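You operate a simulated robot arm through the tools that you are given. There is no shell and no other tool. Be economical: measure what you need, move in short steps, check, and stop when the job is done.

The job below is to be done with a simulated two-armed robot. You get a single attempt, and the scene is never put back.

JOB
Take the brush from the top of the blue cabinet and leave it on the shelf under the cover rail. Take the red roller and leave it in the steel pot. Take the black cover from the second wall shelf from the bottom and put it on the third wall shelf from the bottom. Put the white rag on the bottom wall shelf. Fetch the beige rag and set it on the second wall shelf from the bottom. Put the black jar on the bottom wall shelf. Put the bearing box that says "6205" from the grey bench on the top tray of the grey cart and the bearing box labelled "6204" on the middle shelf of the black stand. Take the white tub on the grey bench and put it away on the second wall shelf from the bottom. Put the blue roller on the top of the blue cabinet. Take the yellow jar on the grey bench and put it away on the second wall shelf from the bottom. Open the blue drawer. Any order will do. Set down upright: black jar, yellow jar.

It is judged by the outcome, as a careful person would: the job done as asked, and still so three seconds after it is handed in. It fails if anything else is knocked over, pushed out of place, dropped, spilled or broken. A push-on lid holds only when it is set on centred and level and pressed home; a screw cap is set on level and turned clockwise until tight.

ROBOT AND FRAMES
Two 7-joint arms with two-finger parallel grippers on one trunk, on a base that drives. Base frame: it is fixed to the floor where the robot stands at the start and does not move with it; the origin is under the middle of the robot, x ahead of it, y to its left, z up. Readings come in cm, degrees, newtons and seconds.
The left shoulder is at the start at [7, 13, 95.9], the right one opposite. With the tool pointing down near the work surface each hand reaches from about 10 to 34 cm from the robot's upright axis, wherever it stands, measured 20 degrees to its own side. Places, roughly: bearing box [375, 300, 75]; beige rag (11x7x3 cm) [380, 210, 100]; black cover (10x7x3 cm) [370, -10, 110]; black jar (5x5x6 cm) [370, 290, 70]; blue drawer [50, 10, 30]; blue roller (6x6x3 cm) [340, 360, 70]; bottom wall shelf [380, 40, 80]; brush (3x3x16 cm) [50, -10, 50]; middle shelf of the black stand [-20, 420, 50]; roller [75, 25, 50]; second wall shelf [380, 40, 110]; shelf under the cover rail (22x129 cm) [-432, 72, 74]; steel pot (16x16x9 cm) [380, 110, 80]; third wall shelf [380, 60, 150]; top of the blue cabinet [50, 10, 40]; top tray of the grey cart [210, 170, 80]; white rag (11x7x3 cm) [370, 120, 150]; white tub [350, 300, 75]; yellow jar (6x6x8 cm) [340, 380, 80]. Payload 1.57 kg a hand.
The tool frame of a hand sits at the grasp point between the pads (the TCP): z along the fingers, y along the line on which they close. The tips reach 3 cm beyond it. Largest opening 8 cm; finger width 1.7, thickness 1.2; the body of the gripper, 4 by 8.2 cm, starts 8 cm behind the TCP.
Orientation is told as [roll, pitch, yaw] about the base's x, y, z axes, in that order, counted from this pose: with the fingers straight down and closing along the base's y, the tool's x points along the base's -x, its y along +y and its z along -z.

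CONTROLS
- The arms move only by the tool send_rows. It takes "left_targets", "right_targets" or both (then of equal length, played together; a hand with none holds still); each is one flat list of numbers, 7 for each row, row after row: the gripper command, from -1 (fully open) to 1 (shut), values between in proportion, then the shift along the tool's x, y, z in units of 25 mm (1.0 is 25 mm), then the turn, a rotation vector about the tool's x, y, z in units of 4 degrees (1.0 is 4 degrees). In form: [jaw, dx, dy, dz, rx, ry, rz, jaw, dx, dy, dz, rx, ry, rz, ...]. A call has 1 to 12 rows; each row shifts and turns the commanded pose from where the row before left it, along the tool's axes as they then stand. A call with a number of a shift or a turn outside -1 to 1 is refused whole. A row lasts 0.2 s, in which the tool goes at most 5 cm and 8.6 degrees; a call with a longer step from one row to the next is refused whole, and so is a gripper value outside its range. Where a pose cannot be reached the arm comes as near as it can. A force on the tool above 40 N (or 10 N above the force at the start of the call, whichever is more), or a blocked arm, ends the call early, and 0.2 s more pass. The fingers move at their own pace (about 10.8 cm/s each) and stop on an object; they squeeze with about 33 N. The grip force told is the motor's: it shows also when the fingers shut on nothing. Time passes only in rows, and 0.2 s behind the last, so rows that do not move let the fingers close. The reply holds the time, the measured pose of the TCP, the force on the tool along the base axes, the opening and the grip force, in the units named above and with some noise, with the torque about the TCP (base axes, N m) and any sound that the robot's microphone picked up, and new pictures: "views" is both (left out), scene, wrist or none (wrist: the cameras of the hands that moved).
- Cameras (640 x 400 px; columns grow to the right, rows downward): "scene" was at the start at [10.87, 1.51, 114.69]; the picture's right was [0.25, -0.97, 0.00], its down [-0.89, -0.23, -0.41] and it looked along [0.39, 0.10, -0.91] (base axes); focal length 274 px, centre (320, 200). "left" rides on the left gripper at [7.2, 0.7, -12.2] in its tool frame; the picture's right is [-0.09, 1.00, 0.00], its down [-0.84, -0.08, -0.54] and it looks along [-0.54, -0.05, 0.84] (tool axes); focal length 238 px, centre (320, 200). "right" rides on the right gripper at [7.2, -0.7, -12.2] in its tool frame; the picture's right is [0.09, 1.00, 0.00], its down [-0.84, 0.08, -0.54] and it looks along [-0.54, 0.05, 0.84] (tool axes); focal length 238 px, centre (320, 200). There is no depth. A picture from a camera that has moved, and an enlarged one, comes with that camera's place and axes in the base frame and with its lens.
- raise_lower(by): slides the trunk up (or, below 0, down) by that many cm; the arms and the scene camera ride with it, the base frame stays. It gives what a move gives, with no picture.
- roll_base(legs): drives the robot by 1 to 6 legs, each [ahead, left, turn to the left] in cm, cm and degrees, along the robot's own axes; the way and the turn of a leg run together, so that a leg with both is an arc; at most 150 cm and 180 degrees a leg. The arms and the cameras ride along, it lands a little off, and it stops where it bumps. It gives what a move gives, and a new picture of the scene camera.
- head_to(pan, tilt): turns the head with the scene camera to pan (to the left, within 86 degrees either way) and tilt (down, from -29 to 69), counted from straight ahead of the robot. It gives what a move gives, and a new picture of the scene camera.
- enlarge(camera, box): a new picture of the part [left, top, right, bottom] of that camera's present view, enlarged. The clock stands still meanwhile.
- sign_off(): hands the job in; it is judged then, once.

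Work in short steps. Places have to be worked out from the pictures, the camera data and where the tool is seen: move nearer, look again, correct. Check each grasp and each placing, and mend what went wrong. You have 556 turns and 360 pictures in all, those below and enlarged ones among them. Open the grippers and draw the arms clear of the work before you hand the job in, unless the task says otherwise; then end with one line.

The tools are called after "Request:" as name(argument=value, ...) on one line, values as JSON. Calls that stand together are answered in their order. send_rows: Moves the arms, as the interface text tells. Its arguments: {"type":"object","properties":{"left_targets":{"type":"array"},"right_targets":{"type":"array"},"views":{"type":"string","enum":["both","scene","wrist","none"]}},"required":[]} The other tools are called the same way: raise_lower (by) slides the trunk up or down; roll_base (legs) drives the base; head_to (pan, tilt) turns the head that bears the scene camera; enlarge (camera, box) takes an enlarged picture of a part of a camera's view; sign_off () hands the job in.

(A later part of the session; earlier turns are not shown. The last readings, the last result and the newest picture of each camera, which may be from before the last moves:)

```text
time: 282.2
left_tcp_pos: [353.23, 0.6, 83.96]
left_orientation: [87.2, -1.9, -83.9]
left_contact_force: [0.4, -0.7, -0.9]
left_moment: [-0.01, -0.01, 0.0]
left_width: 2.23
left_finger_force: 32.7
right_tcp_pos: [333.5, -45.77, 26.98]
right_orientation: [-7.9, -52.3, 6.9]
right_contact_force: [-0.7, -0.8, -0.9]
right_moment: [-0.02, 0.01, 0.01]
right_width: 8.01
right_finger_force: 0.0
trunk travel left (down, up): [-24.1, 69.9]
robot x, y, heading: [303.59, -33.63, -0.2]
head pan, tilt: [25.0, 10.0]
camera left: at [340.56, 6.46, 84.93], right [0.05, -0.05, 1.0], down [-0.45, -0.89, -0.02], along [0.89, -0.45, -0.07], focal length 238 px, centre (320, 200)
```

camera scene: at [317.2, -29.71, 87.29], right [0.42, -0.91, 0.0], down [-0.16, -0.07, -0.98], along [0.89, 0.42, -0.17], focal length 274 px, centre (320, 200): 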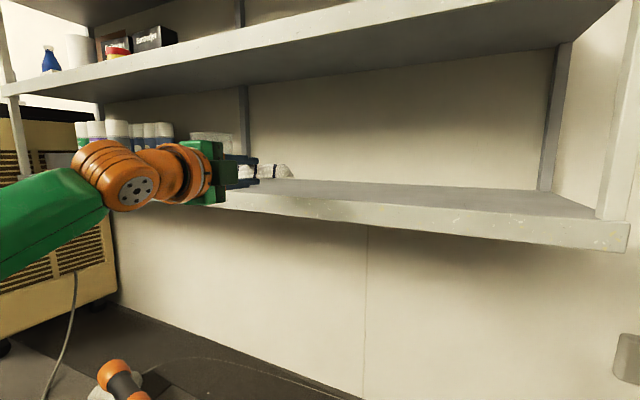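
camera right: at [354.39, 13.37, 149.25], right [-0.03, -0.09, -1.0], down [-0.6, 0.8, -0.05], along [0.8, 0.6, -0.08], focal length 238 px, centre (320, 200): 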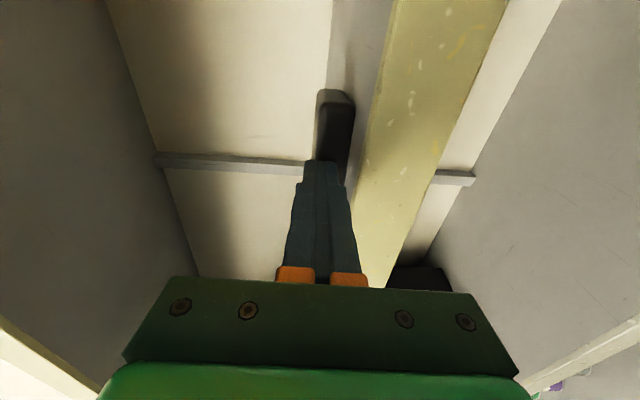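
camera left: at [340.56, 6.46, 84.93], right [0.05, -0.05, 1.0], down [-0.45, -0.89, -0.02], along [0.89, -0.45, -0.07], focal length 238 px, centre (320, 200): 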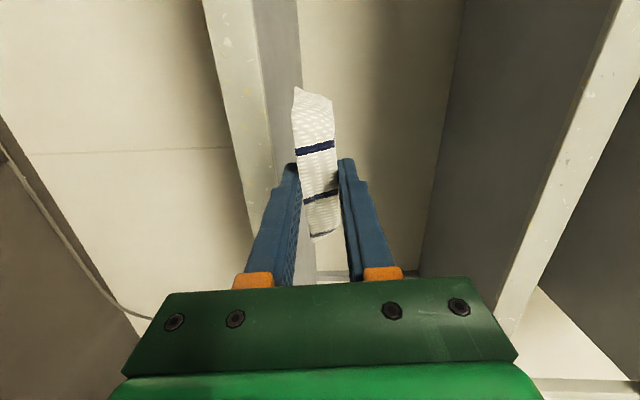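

The bottom shelf surface is z≈77.6. I drive 9.5 cm ahead, lower 4 cm, and check.

Request:
roll_base(legs=[[9.5, 0, 0]])

Request:
raise_lower(by=-4)

Request:
send_rows(left_targets=[1, 0, 0, 0, 0, 0, 0], views="wrist")

```text
time: 283.3
left_tcp_pos: [362.98, 0.49, 83.96]
left_orientation: [87.2, -2.1, -84.1]
left_contact_force: [-0.2, 0.6, -0.4]
left_moment: [0.04, 0.04, 0.0]
left_width: 2.24
left_finger_force: 33.0
right_tcp_pos: [343.01, -45.77, 26.94]
right_orientation: [-7.8, -52.3, 6.8]
right_contact_force: [0.1, -0.3, 0.4]
right_moment: [-0.03, -0.02, 0.0]
right_width: 8.01
right_finger_force: 0.1
trunk travel left (down, up): [-24.1, 69.9]
robot x, y, heading: [313.37, -33.38, -0.1]
head pan, tilt: [25.0, 10.0]
camera scene: at [326.69, -29.73, 87.29], right [0.42, -0.91, 0.0], down [-0.16, -0.07, -0.98], along [0.89, 0.42, -0.17], focal length 274 px, centre (320, 200)
```

scene: 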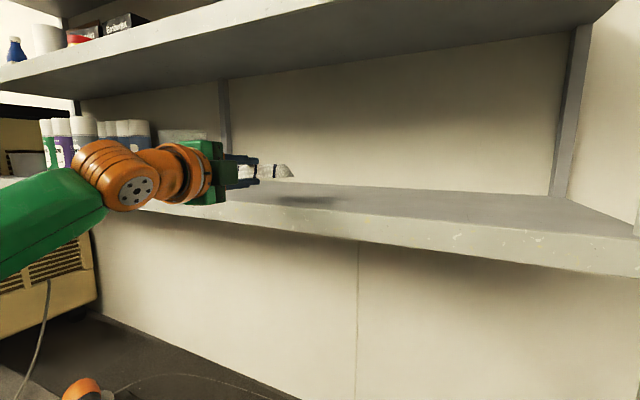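

```text
time: 284.1
left_tcp_pos: [362.77, 0.52, 79.97]
left_orientation: [87.2, -2.0, -84.0]
left_contact_force: [0.1, 0.0, 0.0]
left_moment: [0.01, 0.02, 0.0]
left_width: 2.25
left_finger_force: 33.1
right_tcp_pos: [342.96, -45.77, 22.97]
right_orientation: [-7.9, -52.4, 6.7]
right_contact_force: [0.2, 0.2, -0.2]
right_moment: [0.03, 0.03, -0.03]
right_width: 7.98
right_finger_force: 0.0
trunk travel left (down, up): [-20.1, 73.9]
robot x, y, heading: [313.13, -33.82, -0.1]
head pan, tilt: [25.0, 10.0]
```

```text
time: 284.5
left_tcp_pos: [362.78, 0.43, 80.02]
left_orientation: [87.2, -2.1, -84.1]
left_contact_force: [-0.3, 0.4, -1.5]
left_moment: [0.02, -0.05, 0.03]
left_width: 2.23
left_finger_force: 33.7
right_tcp_pos: [342.99, -45.66, 22.94]
right_orientation: [-7.7, -52.2, 6.7]
right_contact_force: [-1.3, 0.4, -0.1]
right_moment: [-0.01, 0.01, 0.03]
right_width: 7.98
right_finger_force: 0.1
trunk travel left (down, up): [-20.1, 73.9]
robot x, y, heading: [313.07, -33.65, -0.2]
head pan, tilt: [25.0, 10.0]
camera left: at [350.08, 6.42, 80.93], right [0.05, -0.05, 1.0], down [-0.46, -0.89, -0.02], along [0.89, -0.45, -0.07], focal length 238 px, centre (320, 200)
```

left: 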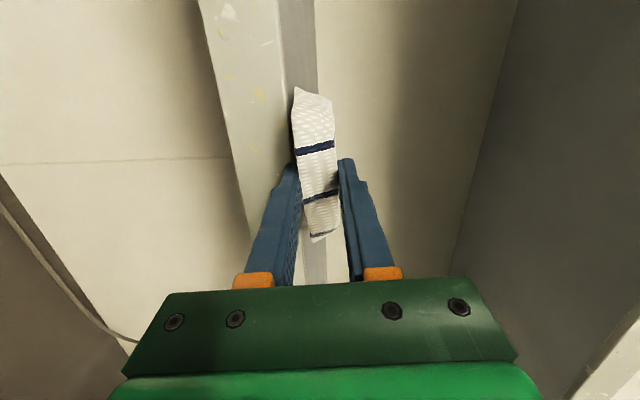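

I lower in small arm steps until the rag touches the shelf.

Request:
send_rows(left_targets=[1, 0, -0.16, 0, 0, 0, 0, 1, 0, -0.14, 0, 0, 0, 0, 1, 0, -0.1, 0, 0, 0, 0], views="none")

```text
time: 285.3
left_tcp_pos: [362.58, 0.37, 79.38]
left_orientation: [87.9, -1.9, -84.1]
left_contact_force: [3.3, 3.9, 14.0]
left_moment: [0.82, -0.94, 0.1]
left_width: 2.25
left_finger_force: 33.5
right_tcp_pos: [342.83, -45.76, 22.97]
right_orientation: [-7.7, -52.5, 6.7]
right_contact_force: [-0.4, -0.2, -0.1]
right_moment: [0.01, 0.01, 0.03]
right_width: 8.0
right_finger_force: 0.0
trunk travel left (down, up): [-20.1, 73.9]
robot x, y, heading: [312.62, -33.42, -0.3]
head pan, tilt: [25.0, 10.0]
```

Contact. I slide it in by 0.5 cm and release.

Request:
send_rows(left_targets=[1, 0, 0, 0.2, 0, 0, 0, 0.3, 0, 0, 0, 0, 0, 0, -0.1, 0, 0, 0, 0, 0, 0, -0.1, 0, 0, 0, 0, 0, 0], views="wrist")

```text
time: 286.3
left_tcp_pos: [362.9, 0.38, 79.3]
left_orientation: [87.7, -2.0, -84.2]
left_contact_force: [-7.7, 1.2, 9.4]
left_moment: [0.13, -0.13, -0.01]
left_width: 3.61
left_finger_force: 0.0
right_tcp_pos: [342.86, -45.72, 23.01]
right_orientation: [-7.7, -52.6, 6.7]
right_contact_force: [0.5, -0.2, 0.4]
right_moment: [0.02, 0.01, 0.01]
right_width: 8.03
right_finger_force: 0.0
trunk travel left (down, up): [-20.1, 73.9]
robot x, y, heading: [313.02, -33.71, -0.2]
head pan, tilt: [25.0, 10.0]
camera left: at [350.23, 6.31, 80.13], right [0.05, -0.05, 1.0], down [-0.46, -0.89, -0.03], along [0.89, -0.45, -0.07], focal length 238 px, centre (320, 200)
```

left: 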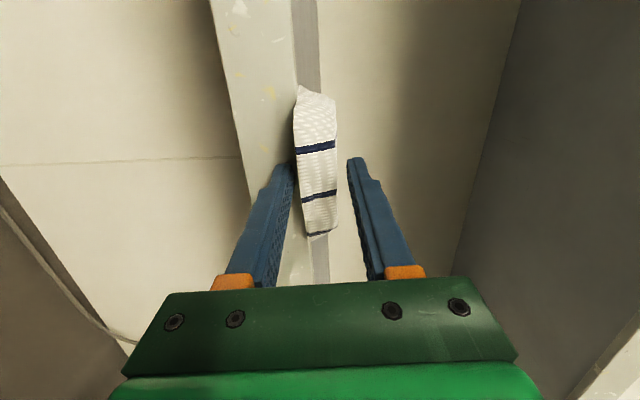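

Released. I retreat, close the fingers, and push the rag in.

Request:
send_rows(left_targets=[-0.1, 0, 0.02, -0.5, 0, 0, 0, -0.1, 0, 0.02, -0.5, 0, 0, 0, -0.1, 0, 0.02, -0.5, 0, 0, 0, -0.1, 0, 0.1, -0.5, 0, 0, 0, 1, 0, 0, 0, 0, 0, 0, 1, 0, 0, 0, 0, 0, 0, 1, 0, 0, 0, 0, 0, 0, 1, 0, 0, 0, 0, 0, 0], views="wrist")

```text
time: 288.1
left_tcp_pos: [358.34, 0.07, 79.67]
left_orientation: [87.3, -2.1, -84.2]
left_contact_force: [-0.4, -0.2, 0.9]
left_moment: [0.02, 0.04, 0.01]
left_width: 0.01
left_finger_force: 21.2
right_tcp_pos: [342.98, -45.78, 23.03]
right_orientation: [-7.8, -52.4, 6.7]
right_contact_force: [0.2, -0.7, 0.9]
right_moment: [-0.03, 0.01, -0.03]
right_width: 8.02
right_finger_force: 0.0
trunk travel left (down, up): [-20.1, 73.9]
robot x, y, heading: [313.03, -33.49, -0.1]
head pan, tilt: [25.0, 10.0]
camera left: at [345.61, 6.0, 80.52], right [0.05, -0.05, 1.0], down [-0.46, -0.89, -0.02], along [0.89, -0.45, -0.07], focal length 238 px, centre (320, 200)
```

left: 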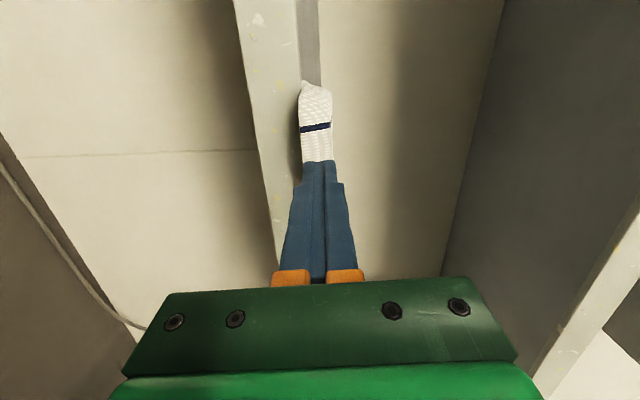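

Request:
send_rows(left_targets=[1, 0, 0.02, 0.48, 0, 0, 0, 1, 0, 0.02, 0.48, 0, 0, 0, 1, 0, 0.02, 0.48, 0, 0, 0, 1, 0, 0.02, 0.48, 0, 0, 0, 1, 0, 0.02, 0.48, 0, 0, 0, 1, 0, 0.02, 0.48, 0, 0, 0, 1, 0, 0.02, 0.48, 0, 0, 0, 1, 0, 0.02, 0.48, 0, 0, 0], views="both")

```text
time: 289.9
left_tcp_pos: [367.86, 0.91, 79.65]
left_orientation: [87.3, -2.2, -84.1]
left_contact_force: [-0.3, 0.2, -0.4]
left_moment: [0.02, 0.01, -0.02]
left_width: 0.0
left_finger_force: 22.1
right_tcp_pos: [343.01, -45.83, 22.92]
right_orientation: [-7.8, -52.4, 6.9]
right_contact_force: [0.2, -0.4, 0.0]
right_moment: [0.03, -0.05, -0.01]
right_width: 8.01
right_finger_force: 0.0
trunk travel left (down, up): [-20.1, 73.9]
robot x, y, heading: [313.08, -33.78, -0.1]
head pan, tilt: [25.0, 10.0]
camera scene: at [326.66, -29.74, 83.3], right [0.42, -0.91, 0.0], down [-0.16, -0.07, -0.98], along [0.89, 0.42, -0.17], focal length 274 px, centre (320, 200)
camera left: at [355.19, 6.86, 80.52], right [0.05, -0.05, 1.0], down [-0.46, -0.89, -0.02], along [0.89, -0.45, -0.07], focal length 238 px, centre (320, 200)
```

scene: 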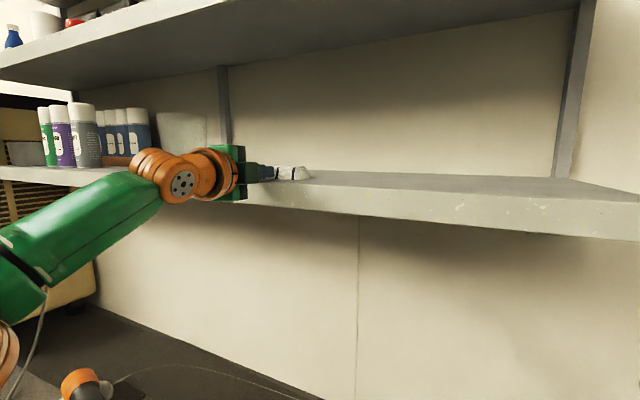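
left: 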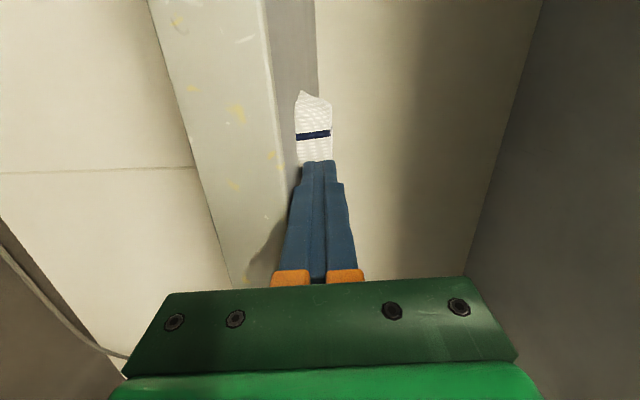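

The white rag is well on the bottom shelf. Next the beige rag on the machine: I back off, raise the trunk, and drive to face it.

Request:
roll_base(legs=[[-22, 0, 0]])

Request:
raise_lower(by=40)

Request:
raise_lower(by=20)

Request:
roll_base(legs=[[0, 110, 0], [0, 112, 0]])

Request:
head_to(pan=12, tilt=30)

```text
time: 291.6
left_tcp_pos: [345.76, 1.07, 79.62]
left_orientation: [87.3, -2.1, -83.9]
left_contact_force: [-0.6, 0.0, -0.6]
left_moment: [-0.02, 0.03, -0.01]
left_width: 0.0
left_finger_force: 21.4
right_tcp_pos: [321.06, -45.67, 23.0]
right_orientation: [-7.8, -52.4, 6.9]
right_contact_force: [0.3, -0.1, 0.2]
right_moment: [0.01, 0.0, 0.02]
right_width: 8.02
right_finger_force: 0.0
trunk travel left (down, up): [-20.1, 73.9]
robot x, y, heading: [290.89, -33.65, 0.2]
head pan, tilt: [25.0, 10.0]
camera scene: at [304.64, -29.72, 83.3], right [0.42, -0.91, 0.0], down [-0.16, -0.07, -0.98], along [0.89, 0.42, -0.17], focal length 274 px, centre (320, 200)
```

scene: 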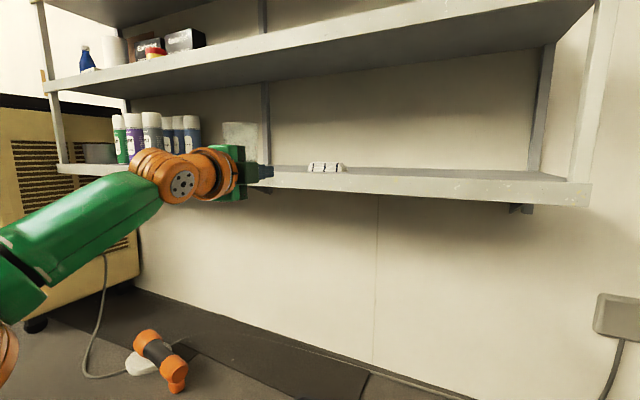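

```text
time: 295.4
left_tcp_pos: [345.77, 1.12, 119.56]
left_orientation: [87.3, -2.1, -84.0]
left_contact_force: [-0.9, -0.2, 0.0]
left_moment: [0.02, -0.01, -0.01]
left_width: 0.0
left_finger_force: 21.3
right_tcp_pos: [321.0, -45.67, 62.9]
right_orientation: [-7.8, -52.5, 7.0]
right_contact_force: [1.0, -0.9, 0.2]
right_moment: [0.02, 0.01, -0.01]
right_width: 7.99
right_finger_force: 0.0
trunk travel left (down, up): [-60.1, 33.9]
robot x, y, heading: [290.9, -33.59, 0.1]
head pan, tilt: [25.0, 10.0]
```

```text
time: 297.6
left_tcp_pos: [345.79, 1.15, 139.54]
left_orientation: [87.2, -2.1, -83.9]
left_contact_force: [-0.7, -1.0, -0.5]
left_moment: [0.0, -0.02, 0.01]
left_width: 0.0
left_finger_force: 21.3
right_tcp_pos: [320.95, -45.54, 83.03]
right_orientation: [-7.7, -52.4, 7.0]
right_contact_force: [-0.8, -0.4, -0.9]
right_moment: [-0.03, 0.01, 0.01]
right_width: 8.01
right_finger_force: 0.0
trunk travel left (down, up): [-80.1, 13.9]
robot x, y, heading: [291.38, -33.73, 0.1]
head pan, tilt: [25.0, 10.0]
```

```text
time: 308.7
left_tcp_pos: [340.4, 226.46, 139.54]
left_orientation: [87.4, -2.1, -82.3]
left_contact_force: [0.3, -0.8, -0.6]
left_moment: [0.02, 0.01, 0.0]
left_width: 0.01
left_finger_force: 21.5
right_tcp_pos: [316.82, 179.09, 82.94]
right_orientation: [-7.7, -52.4, 8.6]
right_contact_force: [-0.2, -0.6, 1.3]
right_moment: [-0.03, -0.01, 0.02]
right_width: 8.0
right_finger_force: 0.0
trunk travel left (down, up): [-80.1, 13.9]
robot x, y, heading: [286.73, 190.46, 1.9]
head pan, tilt: [25.0, 10.0]
camera scene: at [300.11, 194.46, 143.3], right [0.45, -0.89, 0.0], down [-0.16, -0.08, -0.98], along [0.88, 0.44, -0.17], focal length 274 px, centre (320, 200)
```

scene: 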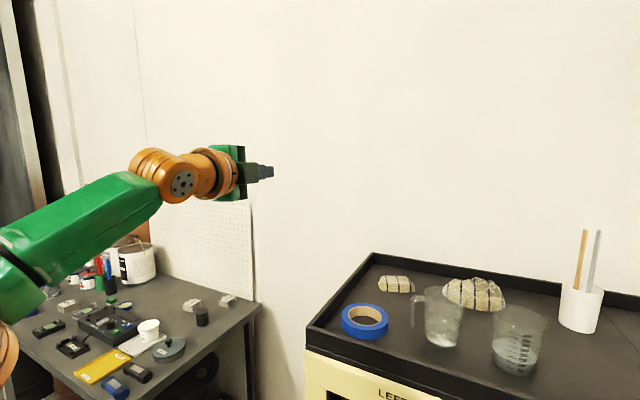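

```text
time: 309.5
left_tcp_pos: [340.44, 226.57, 139.57]
left_orientation: [87.2, -2.0, -82.3]
left_contact_force: [-1.0, 0.0, 0.2]
left_moment: [0.01, -0.01, -0.01]
left_width: 0.0
left_finger_force: 21.3
right_tcp_pos: [316.82, 179.04, 82.89]
right_orientation: [-7.8, -52.4, 8.7]
right_contact_force: [-1.5, 0.2, 0.1]
right_moment: [-0.01, -0.01, -0.01]
right_width: 7.99
right_finger_force: 0.1
trunk travel left (down, up): [-80.1, 13.9]
robot x, y, heading: [287.08, 190.44, 1.9]
head pan, tilt: [12.0, 30.0]
camera scene: at [300.59, 192.52, 140.07], right [0.24, -0.97, 0.0], down [-0.48, -0.12, -0.87], along [0.84, 0.21, -0.5], focal length 274 px, centre (320, 200)
```

scene: 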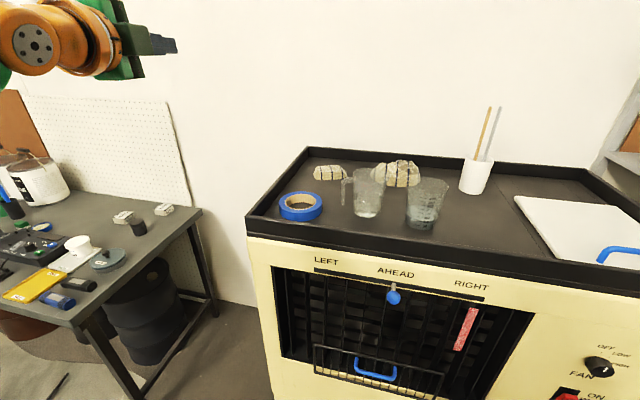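

The flat rag sits at the back left of the machine tray, behind tape and jug, lying across. I plan to swing it by pulling its right end so it points toward me, then grip its 7 cm width. First I raise the right hand and fold the left back.

Request:
send_rows(left_targets=[-1, 0, 0, -0.6, 0, 0, -1, -1, 0, 0, -0.6, 0, 0, -1, -1, 0, 0, -0.6, 0, 0, -1, -1, 0, 0, -0.6, 0, 0, -1, -1, 0, 0, -0.6, 0, 0, -1, -1, 0, 0, -0.6, 0, 0, -1, -1, 0, 0, 0, 0, 0, -1, -1, 0, 0, 0, 0, 0, -1, -1, 0, 0, 0, 0, 0, -1, -1, 0, 0, 0, 0, 0, -1, -1, 0, 0, 0, 0, 0, -1, -1, 0, 0, 0, 0, 0, -1], right_targets=[1, -0.97, 0, -0.29, 0, 0, 0.2, 1, -0.97, 0, -0.29, 0, 0, 0.2, 1, -0.97, 0, -0.29, 0, 0, 0.2, 1, -0.97, 0, -0.29, 0, 0, 0.2, 1, -0.97, 0, -0.29, 0, 0, 0.2, 1, -0.97, 0, -0.29, 0, 0, 0.2, 1, -0.97, 0, -0.29, 0, 0, 0.2, 1, -0.97, 0, -0.29, 0, 0, 0.2, 1, -0.97, 0, -0.29, 0, 0, 0.2, 1, -0.97, 0, -0.29, 0, 0, 0, 1, -0.97, 0, -0.29, 0, 0, 0, 1, 0, 0, 0, 0, 0, 0], views="none")

Request:
send_rows(left_targets=[-1, 0, 0, 0, 0, 0, -1, -1, 0, 0, 0, 0, 0, -1, -1, 0, 0, 0, 0, 0, -1, -1, 0, 0, 0, 0, 0, -1, -1, 0, 0, 0, 0, 0, -1, -1, 0, 0, 0, 0, 0, -1, -1, 0, 0, 0, 0, 0, -1, -1, 0, 0, 0, 0, 0, -1, -1, 0, 0, 0, 0, 0, -1, -1, 0, 0, 0, 0, 0, -1, -1, 0, 0, -0.5, 0, 1, 0, -1, 0, 0, -0.5, 0, 1, 0], views="none")

```text
time: 310.6
left_tcp_pos: [333.49, 225.74, 140.01]
left_orientation: [87.2, -20.2, -81.5]
left_contact_force: [0.6, 0.1, 0.3]
left_moment: [-0.02, 0.0, -0.01]
left_width: 8.0
left_finger_force: 0.0
right_tcp_pos: [320.88, 178.93, 91.63]
right_orientation: [-16.8, -50.8, 18.1]
right_contact_force: [0.2, 0.1, 0.4]
right_moment: [0.02, -0.02, 0.0]
right_width: 0.01
right_finger_force: 21.4
right hand out of reach, approached as far as the arm can: row 4, 5
trunk travel left (down, up): [-80.1, 13.9]
robot x, y, heading: [286.55, 190.25, 1.7]
head pan, tilt: [12.0, 30.0]
stopped in row 5 (right hand): the arm was blocked; the commanded pose is now the measured one
```

```text
time: 313.2
left_tcp_pos: [331.01, 225.25, 140.21]
left_orientation: [71.4, -58.3, -62.4]
left_contact_force: [-0.3, 1.1, -0.7]
left_moment: [0.0, 0.01, 0.0]
left_width: 7.99
left_finger_force: 0.1
right_tcp_pos: [320.75, 178.71, 91.6]
right_orientation: [-16.5, -50.8, 18.0]
right_contact_force: [-0.3, 0.1, -0.2]
right_moment: [0.0, 0.0, 0.05]
right_width: 0.0
right_finger_force: 20.8
trunk travel left (down, up): [-80.1, 13.9]
robot x, y, heading: [287.03, 190.36, 1.6]
head pan, tilt: [12.0, 30.0]
```

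I extend the right hand forward first, levelling it, then raise.

Request:
send_rows(left_targets=[-1, 0, 0, 0, 0, 0, -1, -1, 0, 0, 0, 0, 0, -1, -1, 0, 0, 0, 0, 0, -1, -1, 0, 0, 0, 0, 0, -1, -1, 0, 0, 0, 0, 0, -1, -1, 0, 0, 0, 0, 0, -1, -1, 0, 0, 0, 0, 0, -1, -1, 0, 0, 0, 0, 0, 0, -1, 0, 0, 0, 0, 0, 0, -1, 0, 0, 0, 0, 0, 0, -1, 0, 0, 0, 0, 0, 0, -1, 0, 0, 0, 0, 0, 0], right_targets=[1, -0.5, 0, 0.8, 0, 0, 0.3, 1, -0.5, 0, 0.8, 0, 0, 0.3, 1, -0.5, 0, 0.8, 0, 0, 0.3, 1, -0.5, 0, 0.8, 0, 0, 0.3, 1, -0.5, 0, 0.8, 0, 0, 0.3, 1, -0.5, 0, 0.8, 0, 0, 0.3, 1, -0.8, 0, -0.5, 0, 0, 0.3, 1, -0.8, 0, -0.5, 0, 0, 0.3, 1, -0.8, 0, -0.5, 0, 0, 0, 1, -0.8, 0, -0.5, 0, 0, 0, 1, -0.8, 0, -0.5, 0, 0, 0, 1, -0.8, 0, -0.5, 0, 0, 0], views="none")

```text
time: 315.2
left_tcp_pos: [331.26, 225.31, 140.21]
left_orientation: [13.2, -80.1, -1.7]
left_contact_force: [0.1, -0.3, 0.1]
left_moment: [0.0, -0.02, 0.02]
left_width: 7.99
left_finger_force: 0.1
right_tcp_pos: [335.84, 175.2, 95.61]
right_orientation: [-17.1, -51.5, 10.1]
right_contact_force: [0.0, 0.5, 0.8]
right_moment: [0.01, 0.0, -0.02]
right_width: 0.0
right_finger_force: 21.8
trunk travel left (down, up): [-80.1, 13.9]
robot x, y, heading: [286.71, 189.99, 1.8]
head pan, tilt: [12.0, 30.0]
stopped in row 10 (right hand): the arm was blocked; the commanded pose is now the measured one
```

I fold the right arm back to a pointing-down pose near the body so it will not strike the machine.

Request:
send_rows(right_targets=[-1, 0.8, 0, -0.6, 0, 1, 0, -1, 0.9, 0, -0.5, 0, 1, 0, -1, 0.9, 0, -0.3, 0, 1, 0, -1, 1, -0.15, 0, 0, 1, 0, -1, 1, -0.15, 0, 0, 1, 0, -1, 1, -0.15, 0.2, 0, 1, 0, -1, 1, -0.15, 0.3, 0, 1, 0, -1, 1, -0.15, 0.4, 0, 1, 0, -1, 1, -0.15, 0.5, 0, 1, 0, -1, 1, -0.15, 0.6, 0, 1, 0, -1, 1, 0, 0.7, 0, 1, 0, -1, 1, 0, 0.7, 0, 1, 0], views="scene")

```text
time: 317.9
left_tcp_pos: [331.09, 225.04, 140.03]
left_orientation: [13.1, -80.0, -1.6]
left_contact_force: [-0.8, 0.0, -0.2]
left_moment: [-0.01, 0.0, 0.02]
left_width: 7.99
left_finger_force: 0.0
right_tcp_pos: [311.25, 169.57, 76.68]
right_orientation: [-11.7, -5.3, -2.2]
right_contact_force: [1.1, 0.3, 0.5]
right_moment: [0.04, 0.01, -0.02]
right_width: 7.99
right_finger_force: 0.1
trunk travel left (down, up): [-80.1, 13.9]
robot x, y, heading: [286.65, 189.84, 1.9]
head pan, tilt: [12.0, 30.0]
camera scene: at [300.56, 192.48, 140.07], right [0.24, -0.97, 0.0], down [-0.49, -0.12, -0.87], along [0.84, 0.21, -0.5], focal length 274 px, centre (320, 200)
```

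scene: 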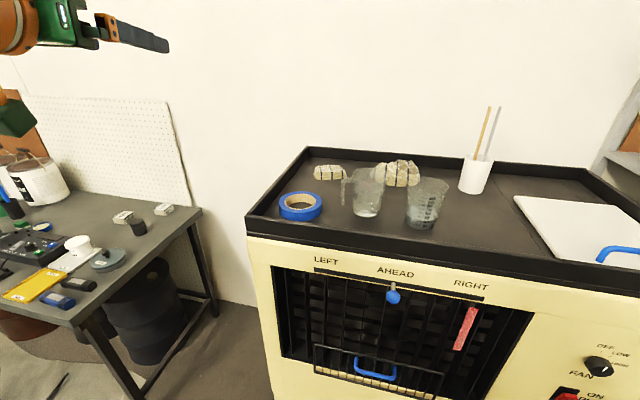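

Request:
send_rows(right_targets=[-1, 1, 0, 0, 0.7, 0, 0, -1, 1, 0, 0, 0.7, 0, 0, -1, 1, 0, 0, 0.7, 0, 0, -1, 0.8, 0, 0, 0.7, 0, 0], views="none")

Request:
enlarge(camera="scene", box=[240, 130, 460, 268])

```text
time: 318.8
left_tcp_pos: [331.06, 225.19, 140.21]
left_orientation: [13.3, -80.2, -1.7]
left_contact_force: [0.3, 0.0, -1.0]
left_moment: [0.01, 0.02, -0.05]
left_width: 7.99
left_finger_force: 0.1
right_tcp_pos: [303.88, 166.89, 76.39]
right_orientation: [-26.9, -5.9, 3.8]
right_contact_force: [0.7, -1.1, 0.0]
right_moment: [0.01, 0.02, -0.01]
right_width: 8.0
right_finger_force: 0.0
trunk travel left (down, up): [-80.1, 13.9]
robot x, y, heading: [286.76, 189.69, 2.0]
head pan, tilt: [12.0, 30.0]
stopped in row 4 (right hand): the arm was blocked; the commanded pose is now the measured one
```

```text
2.90 times, centred on (350, 199) of scene
camera zoom: at [300.52, 192.49, 140.07], right [0.24, -0.97, 0.0], down [-0.49, -0.12, -0.87], along [0.84, 0.21, -0.5], focal length 794 px, centre (233, 203)
```

zoom: 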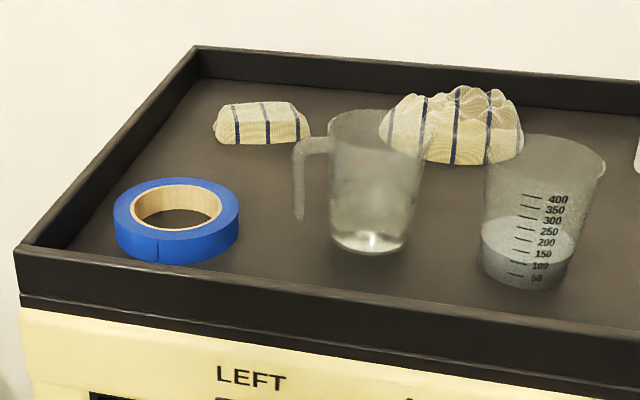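

Rag: x 382–389, y 204–215, tray z≈100. I adjust the left hand (pitch -60, straight), lower the trunk, and drive up to the machine.

Request:
send_rows(left_targets=[1, 0, 0, 0, 0.6, 1, 0, 1, 0, 0, 0, 0.6, 1, 0, 1, 0, 0, 0, 0.6, 1, 0, 1, 0, 0, 0, 0.6, 1, 0, 1, 0, 0, 0, 0.5, 1, 0], views="none")

Request:
roll_base(legs=[[0, -18, -1.9], [36, 0, 0]])

Request:
raise_lower(by=-15)

Request:
send_rows(left_targets=[1, 0, 0, 0, 0, 0, 0], views="wrist")

```text
time: 320.0
left_tcp_pos: [331.18, 225.23, 140.13]
left_orientation: [-1.4, -64.1, 3.4]
left_contact_force: [-0.1, 0.5, -0.2]
left_moment: [-0.01, 0.04, -0.01]
left_width: 0.02
left_finger_force: 20.9
left hand out of reach, approached as far as the arm can: row 5
right_tcp_pos: [304.04, 166.96, 76.41]
right_orientation: [-27.0, -6.0, 3.7]
right_contact_force: [-0.2, -0.3, 0.5]
right_moment: [-0.01, -0.01, 0.01]
right_width: 8.01
right_finger_force: 0.0
trunk travel left (down, up): [-80.1, 13.9]
robot x, y, heading: [286.74, 190.03, 1.8]
head pan, tilt: [12.0, 30.0]
```

```text
time: 323.4
left_tcp_pos: [368.56, 205.17, 140.3]
left_orientation: [-1.7, -64.3, 1.4]
left_contact_force: [0.3, 0.8, -0.2]
left_moment: [0.02, 0.0, -0.01]
left_width: 0.01
left_finger_force: 21.1
right_tcp_pos: [339.22, 148.02, 76.33]
right_orientation: [-26.8, -6.1, 1.6]
right_contact_force: [0.0, -0.2, 0.5]
right_moment: [0.04, -0.06, -0.01]
right_width: 7.99
right_finger_force: 0.1
trunk travel left (down, up): [-80.1, 13.9]
robot x, y, heading: [323.06, 171.99, -0.3]
head pan, tilt: [12.0, 30.0]
camera scene: at [336.69, 173.67, 140.08], right [0.2, -0.98, 0.0], down [-0.49, -0.1, -0.87], along [0.85, 0.17, -0.5], focal length 274 px, centre (320, 200)
```

scene: 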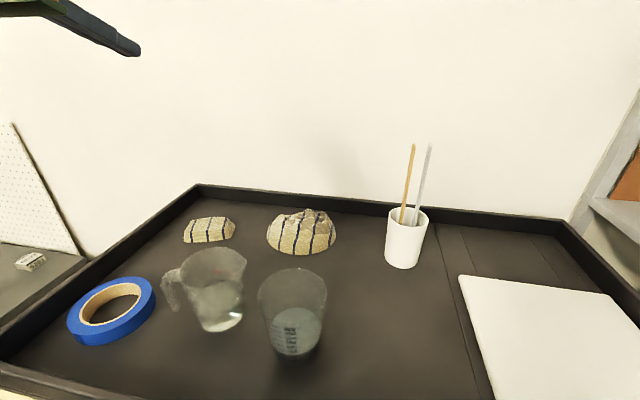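

```text
time: 325.1
left_tcp_pos: [368.65, 205.28, 125.2]
left_orientation: [-1.6, -64.2, 1.3]
left_contact_force: [-0.9, 0.5, 0.6]
left_moment: [0.0, -0.01, 0.02]
left_width: 0.01
left_finger_force: 20.9
right_tcp_pos: [339.19, 148.05, 61.44]
right_orientation: [-26.8, -6.0, 1.7]
right_contact_force: [-0.6, 0.2, 0.0]
right_moment: [0.01, 0.04, 0.01]
right_width: 8.0
right_finger_force: 0.1
trunk travel left (down, up): [-65.1, 28.9]
robot x, y, heading: [323.1, 172.05, -0.5]
head pan, tilt: [12.0, 30.0]
```

```text
time: 325.6
left_tcp_pos: [368.78, 205.19, 125.13]
left_orientation: [-1.5, -64.2, 1.5]
left_contact_force: [-0.6, 0.2, -0.3]
left_moment: [0.0, -0.02, 0.04]
left_width: 0.01
left_finger_force: 21.6
right_tcp_pos: [339.34, 148.04, 61.44]
right_orientation: [-26.9, -5.9, 1.6]
right_contact_force: [-0.7, -0.1, 0.0]
right_moment: [-0.02, 0.02, -0.03]
right_width: 8.02
right_finger_force: 0.1
trunk travel left (down, up): [-65.1, 28.9]
robot x, y, heading: [322.7, 171.81, -0.5]
head pan, tilt: [12.0, 30.0]
camera left: at [354.71, 205.83, 123.92], right [0.04, 1.0, 0.07], down [-0.12, -0.07, 0.99], along [0.99, -0.05, 0.12], focal length 238 px, centre (320, 200)
```

left: 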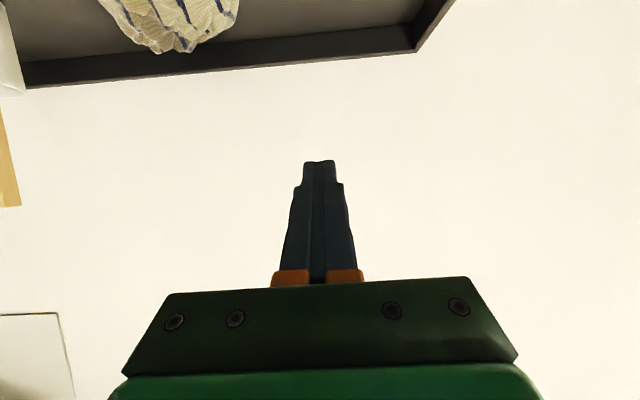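

I move the closed fingertips to just above the rag's right end.

Request:
send_rows(left_targets=[1, 0.38, 0, 0.94, 0, 0, 0, 1, 0.38, 0, 0.94, 0, 0, 0, 1, 0.38, 0, 0.94, 0, 0, 0, 1, 0.38, 0, 0.94, 0, 0, 0, 1, 0.38, 0, 0.94, 0, 0, 0, 1, 0.38, 0, 0.94, 0, 0, 0, 1, 0.38, 0, 0.94, 0, 0, 0, 1, 0.38, 0, 0.94, 0, 0, 0, 1, 0.38, 0, 0.94, 0, 0, 0], views="both")

```text
time: 327.6
left_tcp_pos: [384.29, 205.09, 108.13]
left_orientation: [-1.6, -64.1, 1.4]
left_contact_force: [-0.1, 0.0, 0.0]
left_moment: [0.04, -0.02, -0.03]
left_width: 0.0
left_finger_force: 22.0
right_tcp_pos: [339.4, 148.02, 61.36]
right_orientation: [-26.8, -5.9, 1.6]
right_contact_force: [0.4, -0.4, 0.1]
right_moment: [0.01, -0.01, -0.02]
right_width: 8.0
right_finger_force: 0.0
trunk travel left (down, up): [-65.1, 28.9]
robot x, y, heading: [323.07, 171.51, -0.5]
head pan, tilt: [12.0, 30.0]
camera scene: at [337.0, 173.68, 125.05], right [0.2, -0.98, 0.0], down [-0.49, -0.1, -0.87], along [0.85, 0.17, -0.5], focal length 274 px, centre (320, 200)
camera left: at [370.19, 205.66, 106.94], right [0.04, 1.0, 0.07], down [-0.12, -0.07, 0.99], along [0.99, -0.05, 0.12], focal length 238 px, centre (320, 200)
```

scene: 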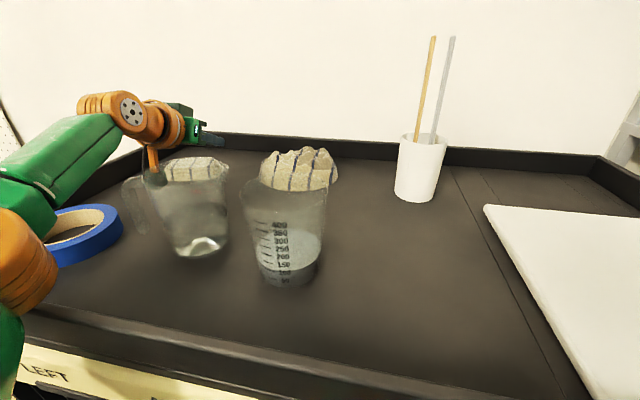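
left: 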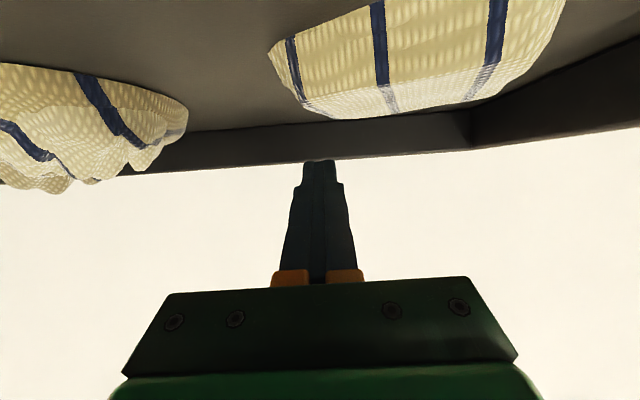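

Pulling the right end would bring the hand's camera too near the jug handle. I switch to the left end instead, with a steeper hand: lift, shift left 8 cm, pitch to -46°.

Request:
send_rows(left_targets=[1, -0.72, 0, -0.35, 0, 0, 0, 1, -0.72, 0, -0.35, 0, 0, 0, 1, 0, 0.7, 0, 0, 1, 0, 1, 0, 0.7, 0, 0, 1, 0, 1, 0, 0.7, 0, 0, 1, 0, 1, 0, 0.7, 0, 0, 1, 0, 1, 0, 0.35, 0, 0, 0.5, 0], views="none")

Request:
roll_base(legs=[[3.5, 0, 0]])

Request:
send_rows(left_targets=[1, 0, 0, 0, 0, 0, 0], views="wrist")

```text
time: 329.1
left_tcp_pos: [375.4, 210.11, 108.56]
left_orientation: [-1.0, -48.2, 0.8]
left_contact_force: [0.3, 0.3, -0.3]
left_moment: [-0.02, -0.01, -0.02]
left_width: 0.01
left_finger_force: 21.4
left hand out of reach, approached as far as the arm can: row 1, 2, 3, 4, 5, 6, 7
right_tcp_pos: [339.22, 148.06, 61.47]
right_orientation: [-26.9, -6.1, 1.7]
right_contact_force: [-0.3, -0.3, 0.4]
right_moment: [-0.01, 0.02, 0.01]
right_width: 7.96
right_finger_force: 0.0
trunk travel left (down, up): [-65.1, 28.9]
robot x, y, heading: [323.09, 171.6, -0.3]
head pan, tilt: [12.0, 30.0]
```

```text
time: 330.1
left_tcp_pos: [377.83, 210.27, 108.51]
left_orientation: [-1.1, -48.2, 0.8]
left_contact_force: [0.1, -0.2, -0.3]
left_moment: [-0.03, 0.0, -0.01]
left_width: 0.02
left_finger_force: 20.5
right_tcp_pos: [341.63, 147.97, 61.41]
right_orientation: [-26.9, -5.9, 1.6]
right_contact_force: [0.2, 0.4, 0.4]
right_moment: [-0.01, 0.01, -0.02]
right_width: 7.99
right_finger_force: 0.0
trunk travel left (down, up): [-65.1, 28.9]
robot x, y, heading: [325.19, 171.76, -0.4]
head pan, tilt: [12.0, 30.0]
stopped in leg 1: the robot was blocked; the commanded pose is now the measured one
camera scene: at [339.35, 173.67, 125.04], right [0.2, -0.98, 0.0], down [-0.49, -0.1, -0.87], along [0.85, 0.17, -0.5], focal length 274 px, centre (320, 200)
```

scene: 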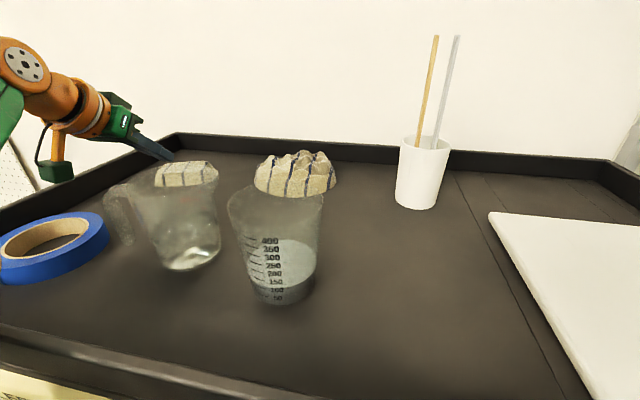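

```text
time: 330.5
left_tcp_pos: [377.68, 210.28, 108.68]
left_orientation: [-1.1, -48.3, 0.8]
left_contact_force: [-0.1, -0.1, -0.9]
left_moment: [0.0, 0.0, 0.02]
left_width: 0.01
left_finger_force: 21.2
right_tcp_pos: [341.55, 148.02, 61.52]
right_orientation: [-27.0, -6.0, 1.5]
right_contact_force: [0.0, -1.1, -0.5]
right_moment: [-0.02, 0.0, 0.02]
right_width: 8.01
right_finger_force: 0.0
trunk travel left (down, up): [-65.1, 28.9]
robot x, y, heading: [325.37, 172.04, -0.8]
head pan, tilt: [12.0, 30.0]
camera left: at [363.85, 210.88, 111.24], right [0.06, 1.0, 0.06], down [0.15, -0.07, 0.99], along [0.99, -0.05, -0.16], focal length 238 px, centre (320, 200)
```

left: 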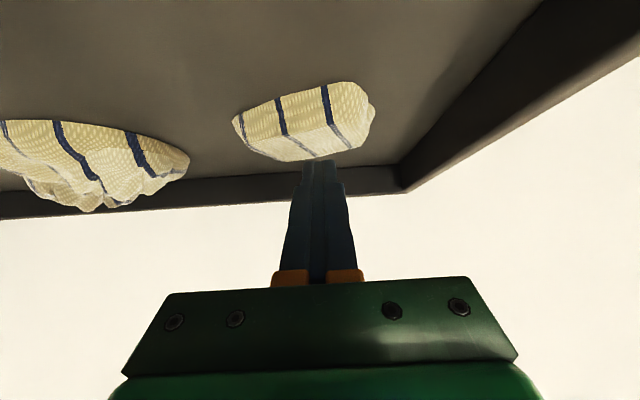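

The base is blocked by the machine front and the lateral offset costs reach. I back 1 cm and shift the base left 18 cm so the left arm reaches straight ahead, shifting the hand accordingly.

Request:
send_rows(left_targets=[1, -0.45, -0.5, -0.5, 0, 0, 0, 1, -0.45, -0.5, -0.5, 0, 0, 0, 1, -0.3, -0.5, -0.3, 0, 0, 0], views="none")

Request:
roll_base(legs=[[-1.5, 0, 0.5], [0, 18, 0]])

Request:
send_rows(left_targets=[1, -0.35, -1, 0.3, 0, 0, 0, 1, -0.3, -1, 0.3, 0, 0, 0, 1, -0.3, -1, 0.3, 0, 0, 0], views="wrist")

```text
time: 331.3
left_tcp_pos: [376.97, 206.32, 112.98]
left_orientation: [-1.1, -48.3, 0.9]
left_contact_force: [-0.1, -0.6, 0.1]
left_moment: [0.02, -0.01, 0.04]
left_width: 0.0
left_finger_force: 21.3
right_tcp_pos: [341.52, 147.94, 61.45]
right_orientation: [-26.9, -5.9, 1.6]
right_contact_force: [-0.1, 0.5, 0.0]
right_moment: [-0.01, 0.02, 0.01]
right_width: 8.01
right_finger_force: 0.0
trunk travel left (down, up): [-65.1, 28.9]
robot x, y, heading: [324.95, 171.84, -0.4]
head pan, tilt: [12.0, 30.0]
```

```text
time: 333.2
left_tcp_pos: [375.06, 224.7, 113.01]
left_orientation: [-1.1, -48.3, 1.5]
left_contact_force: [0.4, -0.4, -0.2]
left_moment: [-0.02, 0.02, 0.0]
left_width: 0.02
left_finger_force: 20.9
right_tcp_pos: [340.23, 165.78, 61.47]
right_orientation: [-26.9, -6.0, 2.3]
right_contact_force: [-0.4, 0.0, -0.5]
right_moment: [0.01, 0.01, -0.02]
right_width: 7.99
right_finger_force: 0.1
trunk travel left (down, up): [-65.1, 28.9]
robot x, y, heading: [323.78, 189.48, 0.3]
head pan, tilt: [12.0, 30.0]
camera scene: at [337.54, 191.41, 125.06], right [0.21, -0.98, 0.0], down [-0.49, -0.11, -0.87], along [0.85, 0.18, -0.5], focal length 274 px, centre (320, 200)
```

scene: 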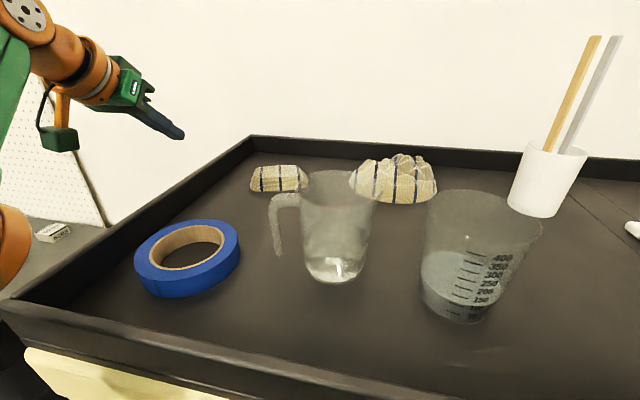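

```text
time: 334.0
left_tcp_pos: [377.02, 219.1, 112.27]
left_orientation: [-1.0, -48.3, 1.4]
left_contact_force: [-0.2, 0.3, 0.0]
left_moment: [0.0, 0.02, 0.02]
left_width: 0.0
left_finger_force: 21.2
left hand out of reach, approached as far as the arm can: row 2, 3
right_tcp_pos: [340.28, 165.88, 61.44]
right_orientation: [-27.0, -5.9, 2.3]
right_contact_force: [1.3, -0.8, -0.5]
right_moment: [0.01, 0.01, -0.02]
right_width: 8.01
right_finger_force: 0.1
trunk travel left (down, up): [-65.1, 28.9]
robot x, y, heading: [323.26, 189.61, 0.3]
head pan, tilt: [12.0, 30.0]
camera left: at [363.25, 219.55, 114.92], right [0.05, 1.0, 0.06], down [0.15, -0.06, 0.99], along [0.99, -0.04, -0.16], focal length 238 px, centre (320, 200)
```

left: 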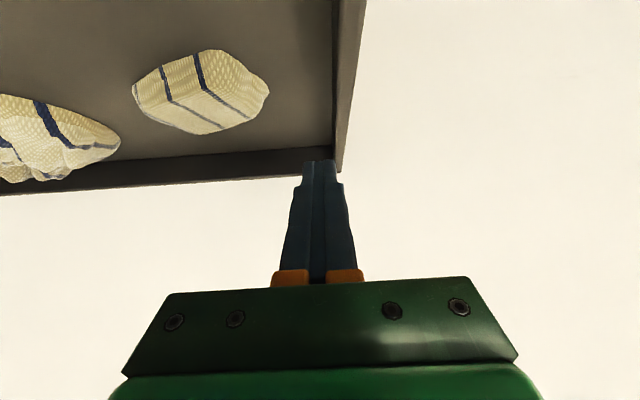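

I move the tips over the rag's left end (≈(383,213)) at safe height.

Request:
send_rows(left_targets=[1, 0.17, -0.63, 0.54, 0, 0, 0, 1, 0.07, -0.63, 0.64, 0, 0, 0, 1, 0.07, -0.63, 0.64, 0, 0, 0, 1, 0.0, -0.63, 0.74, 0, 0, 0], views="wrist")

```text
time: 335.0
left_tcp_pos: [380.15, 215.53, 107.73]
left_orientation: [-1.0, -48.4, 1.5]
left_contact_force: [-0.4, -0.2, -0.3]
left_moment: [0.0, 0.02, 0.0]
left_width: 0.0
left_finger_force: 21.2
left hand out of reach, approached as far as the arm can: row 3, 4
right_tcp_pos: [340.3, 165.88, 61.46]
right_orientation: [-27.0, -6.1, 2.3]
right_contact_force: [-0.6, -0.2, -0.8]
right_moment: [0.03, 0.01, 0.03]
right_width: 7.99
right_finger_force: 0.0
trunk travel left (down, up): [-65.1, 28.9]
robot x, y, heading: [323.94, 189.43, 0.2]
head pan, tilt: [12.0, 30.0]
camera left: at [366.33, 216.03, 110.38], right [0.05, 1.0, 0.06], down [0.15, -0.06, 0.99], along [0.99, -0.04, -0.15], focal length 238 px, centre (320, 200)
```

left: 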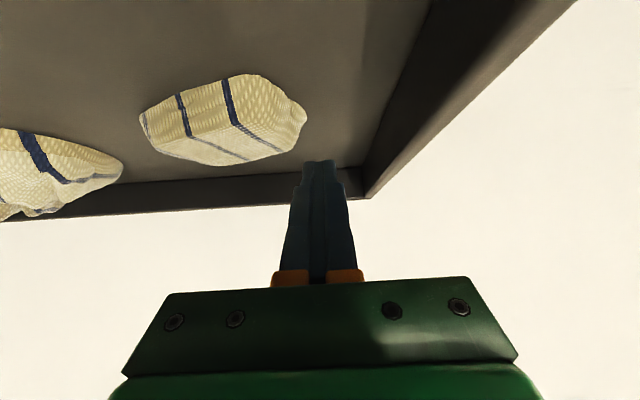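

Raising the trunk will free reach; then I bring the hand back down over the rag's left end.

Request:
raise_lower(by=12)

Request:
send_rows(left_targets=[1, 0.55, -0.2, 0.75, 0, 0, 0, 1, 0.55, -0.2, 0.75, 0, 0, 0, 1, 0.55, -0.2, 0.75, 0, 0, 0, 1, 0.55, -0.2, 0.75, 0, 0, 0, 1, 0.45, -0.2, 0.62, 0, 0, 0], views="wrist")

```text
time: 336.5
left_tcp_pos: [380.19, 215.58, 119.89]
left_orientation: [-1.0, -48.3, 1.5]
left_contact_force: [-1.7, 0.8, 0.4]
left_moment: [-0.03, 0.01, -0.01]
left_width: 0.0
left_finger_force: 20.7
right_tcp_pos: [340.34, 165.79, 73.55]
right_orientation: [-27.0, -6.0, 2.3]
right_contact_force: [-0.2, 0.4, -0.1]
right_moment: [-0.02, 0.03, 0.01]
right_width: 8.01
right_finger_force: 0.0
trunk travel left (down, up): [-77.1, 16.9]
robot x, y, heading: [323.38, 189.18, 0.2]
head pan, tilt: [12.0, 30.0]
```

```text
time: 337.7
left_tcp_pos: [382.64, 212.93, 108.76]
left_orientation: [-1.1, -48.3, 1.5]
left_contact_force: [-0.4, -0.5, -0.8]
left_moment: [0.04, -0.03, -0.03]
left_width: 0.0
left_finger_force: 21.8
right_tcp_pos: [340.26, 165.89, 73.43]
right_orientation: [-26.9, -5.9, 2.3]
right_contact_force: [0.7, 0.0, -0.4]
right_moment: [0.02, -0.01, -0.03]
right_width: 7.99
right_finger_force: 0.1
trunk travel left (down, up): [-77.1, 16.9]
robot x, y, heading: [323.49, 189.76, 0.6]
head pan, tilt: [12.0, 30.0]
camera left: at [368.87, 213.4, 111.42], right [0.05, 1.0, 0.06], down [0.15, -0.06, 0.99], along [0.99, -0.04, -0.16], focal length 238 px, centre (320, 200)
```

left: 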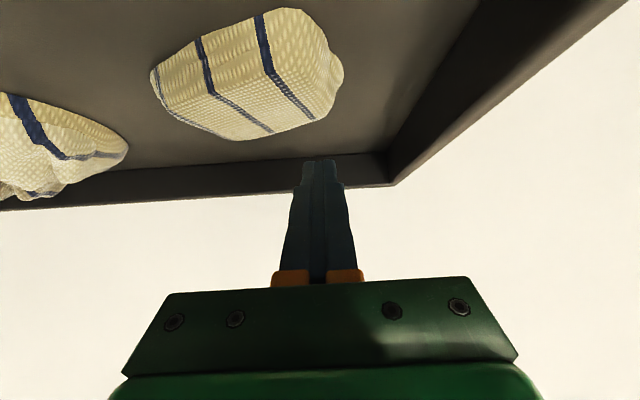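

The rag is already turned about 21°, left end nearer. I lower the tips onto its left end.

Request:
send_rows(left_targets=[1, 0.41, -0.1, 0.14, 0, 0, 0, 1, 0.41, -0.1, 0.14, 0, 0, 0, 1, 0.41, -0.1, 0.14, 0, 0, 0, 1, 0.15, 0, 0.13, 0, 0, 0], views="wrist")

```text
time: 338.7
left_tcp_pos: [381.13, 212.05, 106.56]
left_orientation: [-1.2, -49.8, 1.4]
left_contact_force: [-2.5, -0.2, 10.6]
left_moment: [0.02, -0.13, -0.04]
left_width: 0.01
left_finger_force: 21.3
right_tcp_pos: [340.08, 165.7, 73.46]
right_orientation: [-26.9, -6.2, 2.3]
right_contact_force: [-0.2, -1.4, -0.8]
right_moment: [0.0, 0.0, 0.02]
right_width: 7.99
right_finger_force: 0.0
trunk travel left (down, up): [-77.1, 16.9]
robot x, y, heading: [323.31, 189.52, 0.3]
head pan, tilt: [12.0, 30.0]
stopped in row 4 (left hand): the force on the tool passed its limit at 46 N (the readings are from after the stop); the commanded pose is now the measured one
camera left: at [367.23, 212.61, 108.86], right [0.05, 1.0, 0.06], down [0.13, -0.06, 0.99], along [0.99, -0.04, -0.13], focal length 238 px, centre (320, 200)
```

left: 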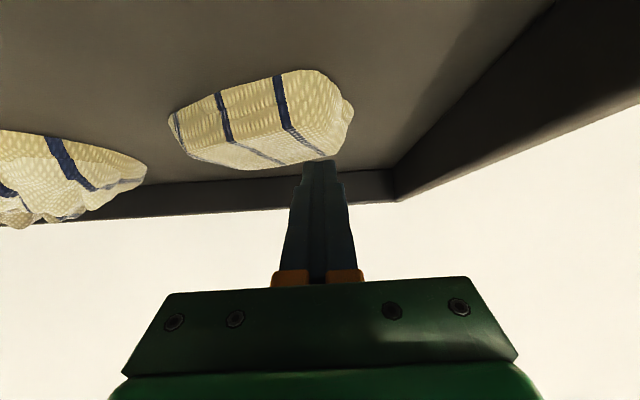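

In contact with the left end. I pull back 3 cm.

Request:
send_rows(left_targets=[1, 0.28, 0, -0.29, 0, 0, 0, 1, 0.27, 0, -0.3, 0, 0, 0, 1, 0.27, 0, -0.3, 0, 0, 0], views="wrist")

```text
time: 339.5
left_tcp_pos: [378.31, 211.73, 106.56]
left_orientation: [-1.2, -50.3, 1.4]
left_contact_force: [0.2, -3.7, 9.9]
left_moment: [-0.11, -0.14, -0.09]
left_width: 0.01
left_finger_force: 21.3
right_tcp_pos: [340.04, 165.71, 73.56]
right_orientation: [-26.8, -6.2, 2.3]
right_contact_force: [-0.4, 0.3, 0.2]
right_moment: [0.0, -0.02, -0.03]
right_width: 7.98
right_finger_force: 0.0
trunk travel left (down, up): [-77.1, 16.9]
robot x, y, heading: [323.8, 189.22, 0.3]
head pan, tilt: [12.0, 30.0]
stopped in row 3 (left hand): the force on the tool passed its limit at 43 N (the readings are from after the stop); the commanded pose is now the measured one
camera left: at [364.47, 212.4, 108.75], right [0.05, 1.0, 0.06], down [0.12, -0.06, 0.99], along [0.99, -0.04, -0.12], focal length 238 px, centre (320, 200)
```

left: 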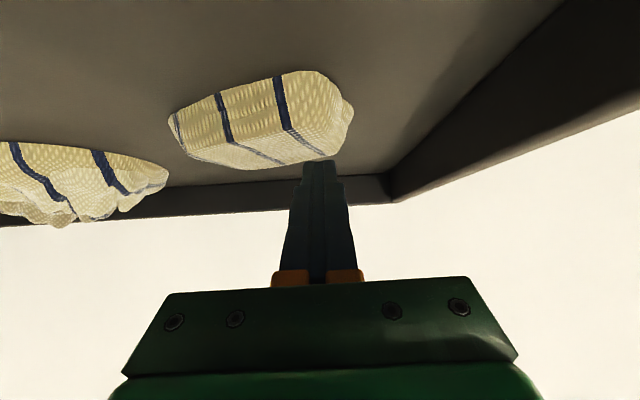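

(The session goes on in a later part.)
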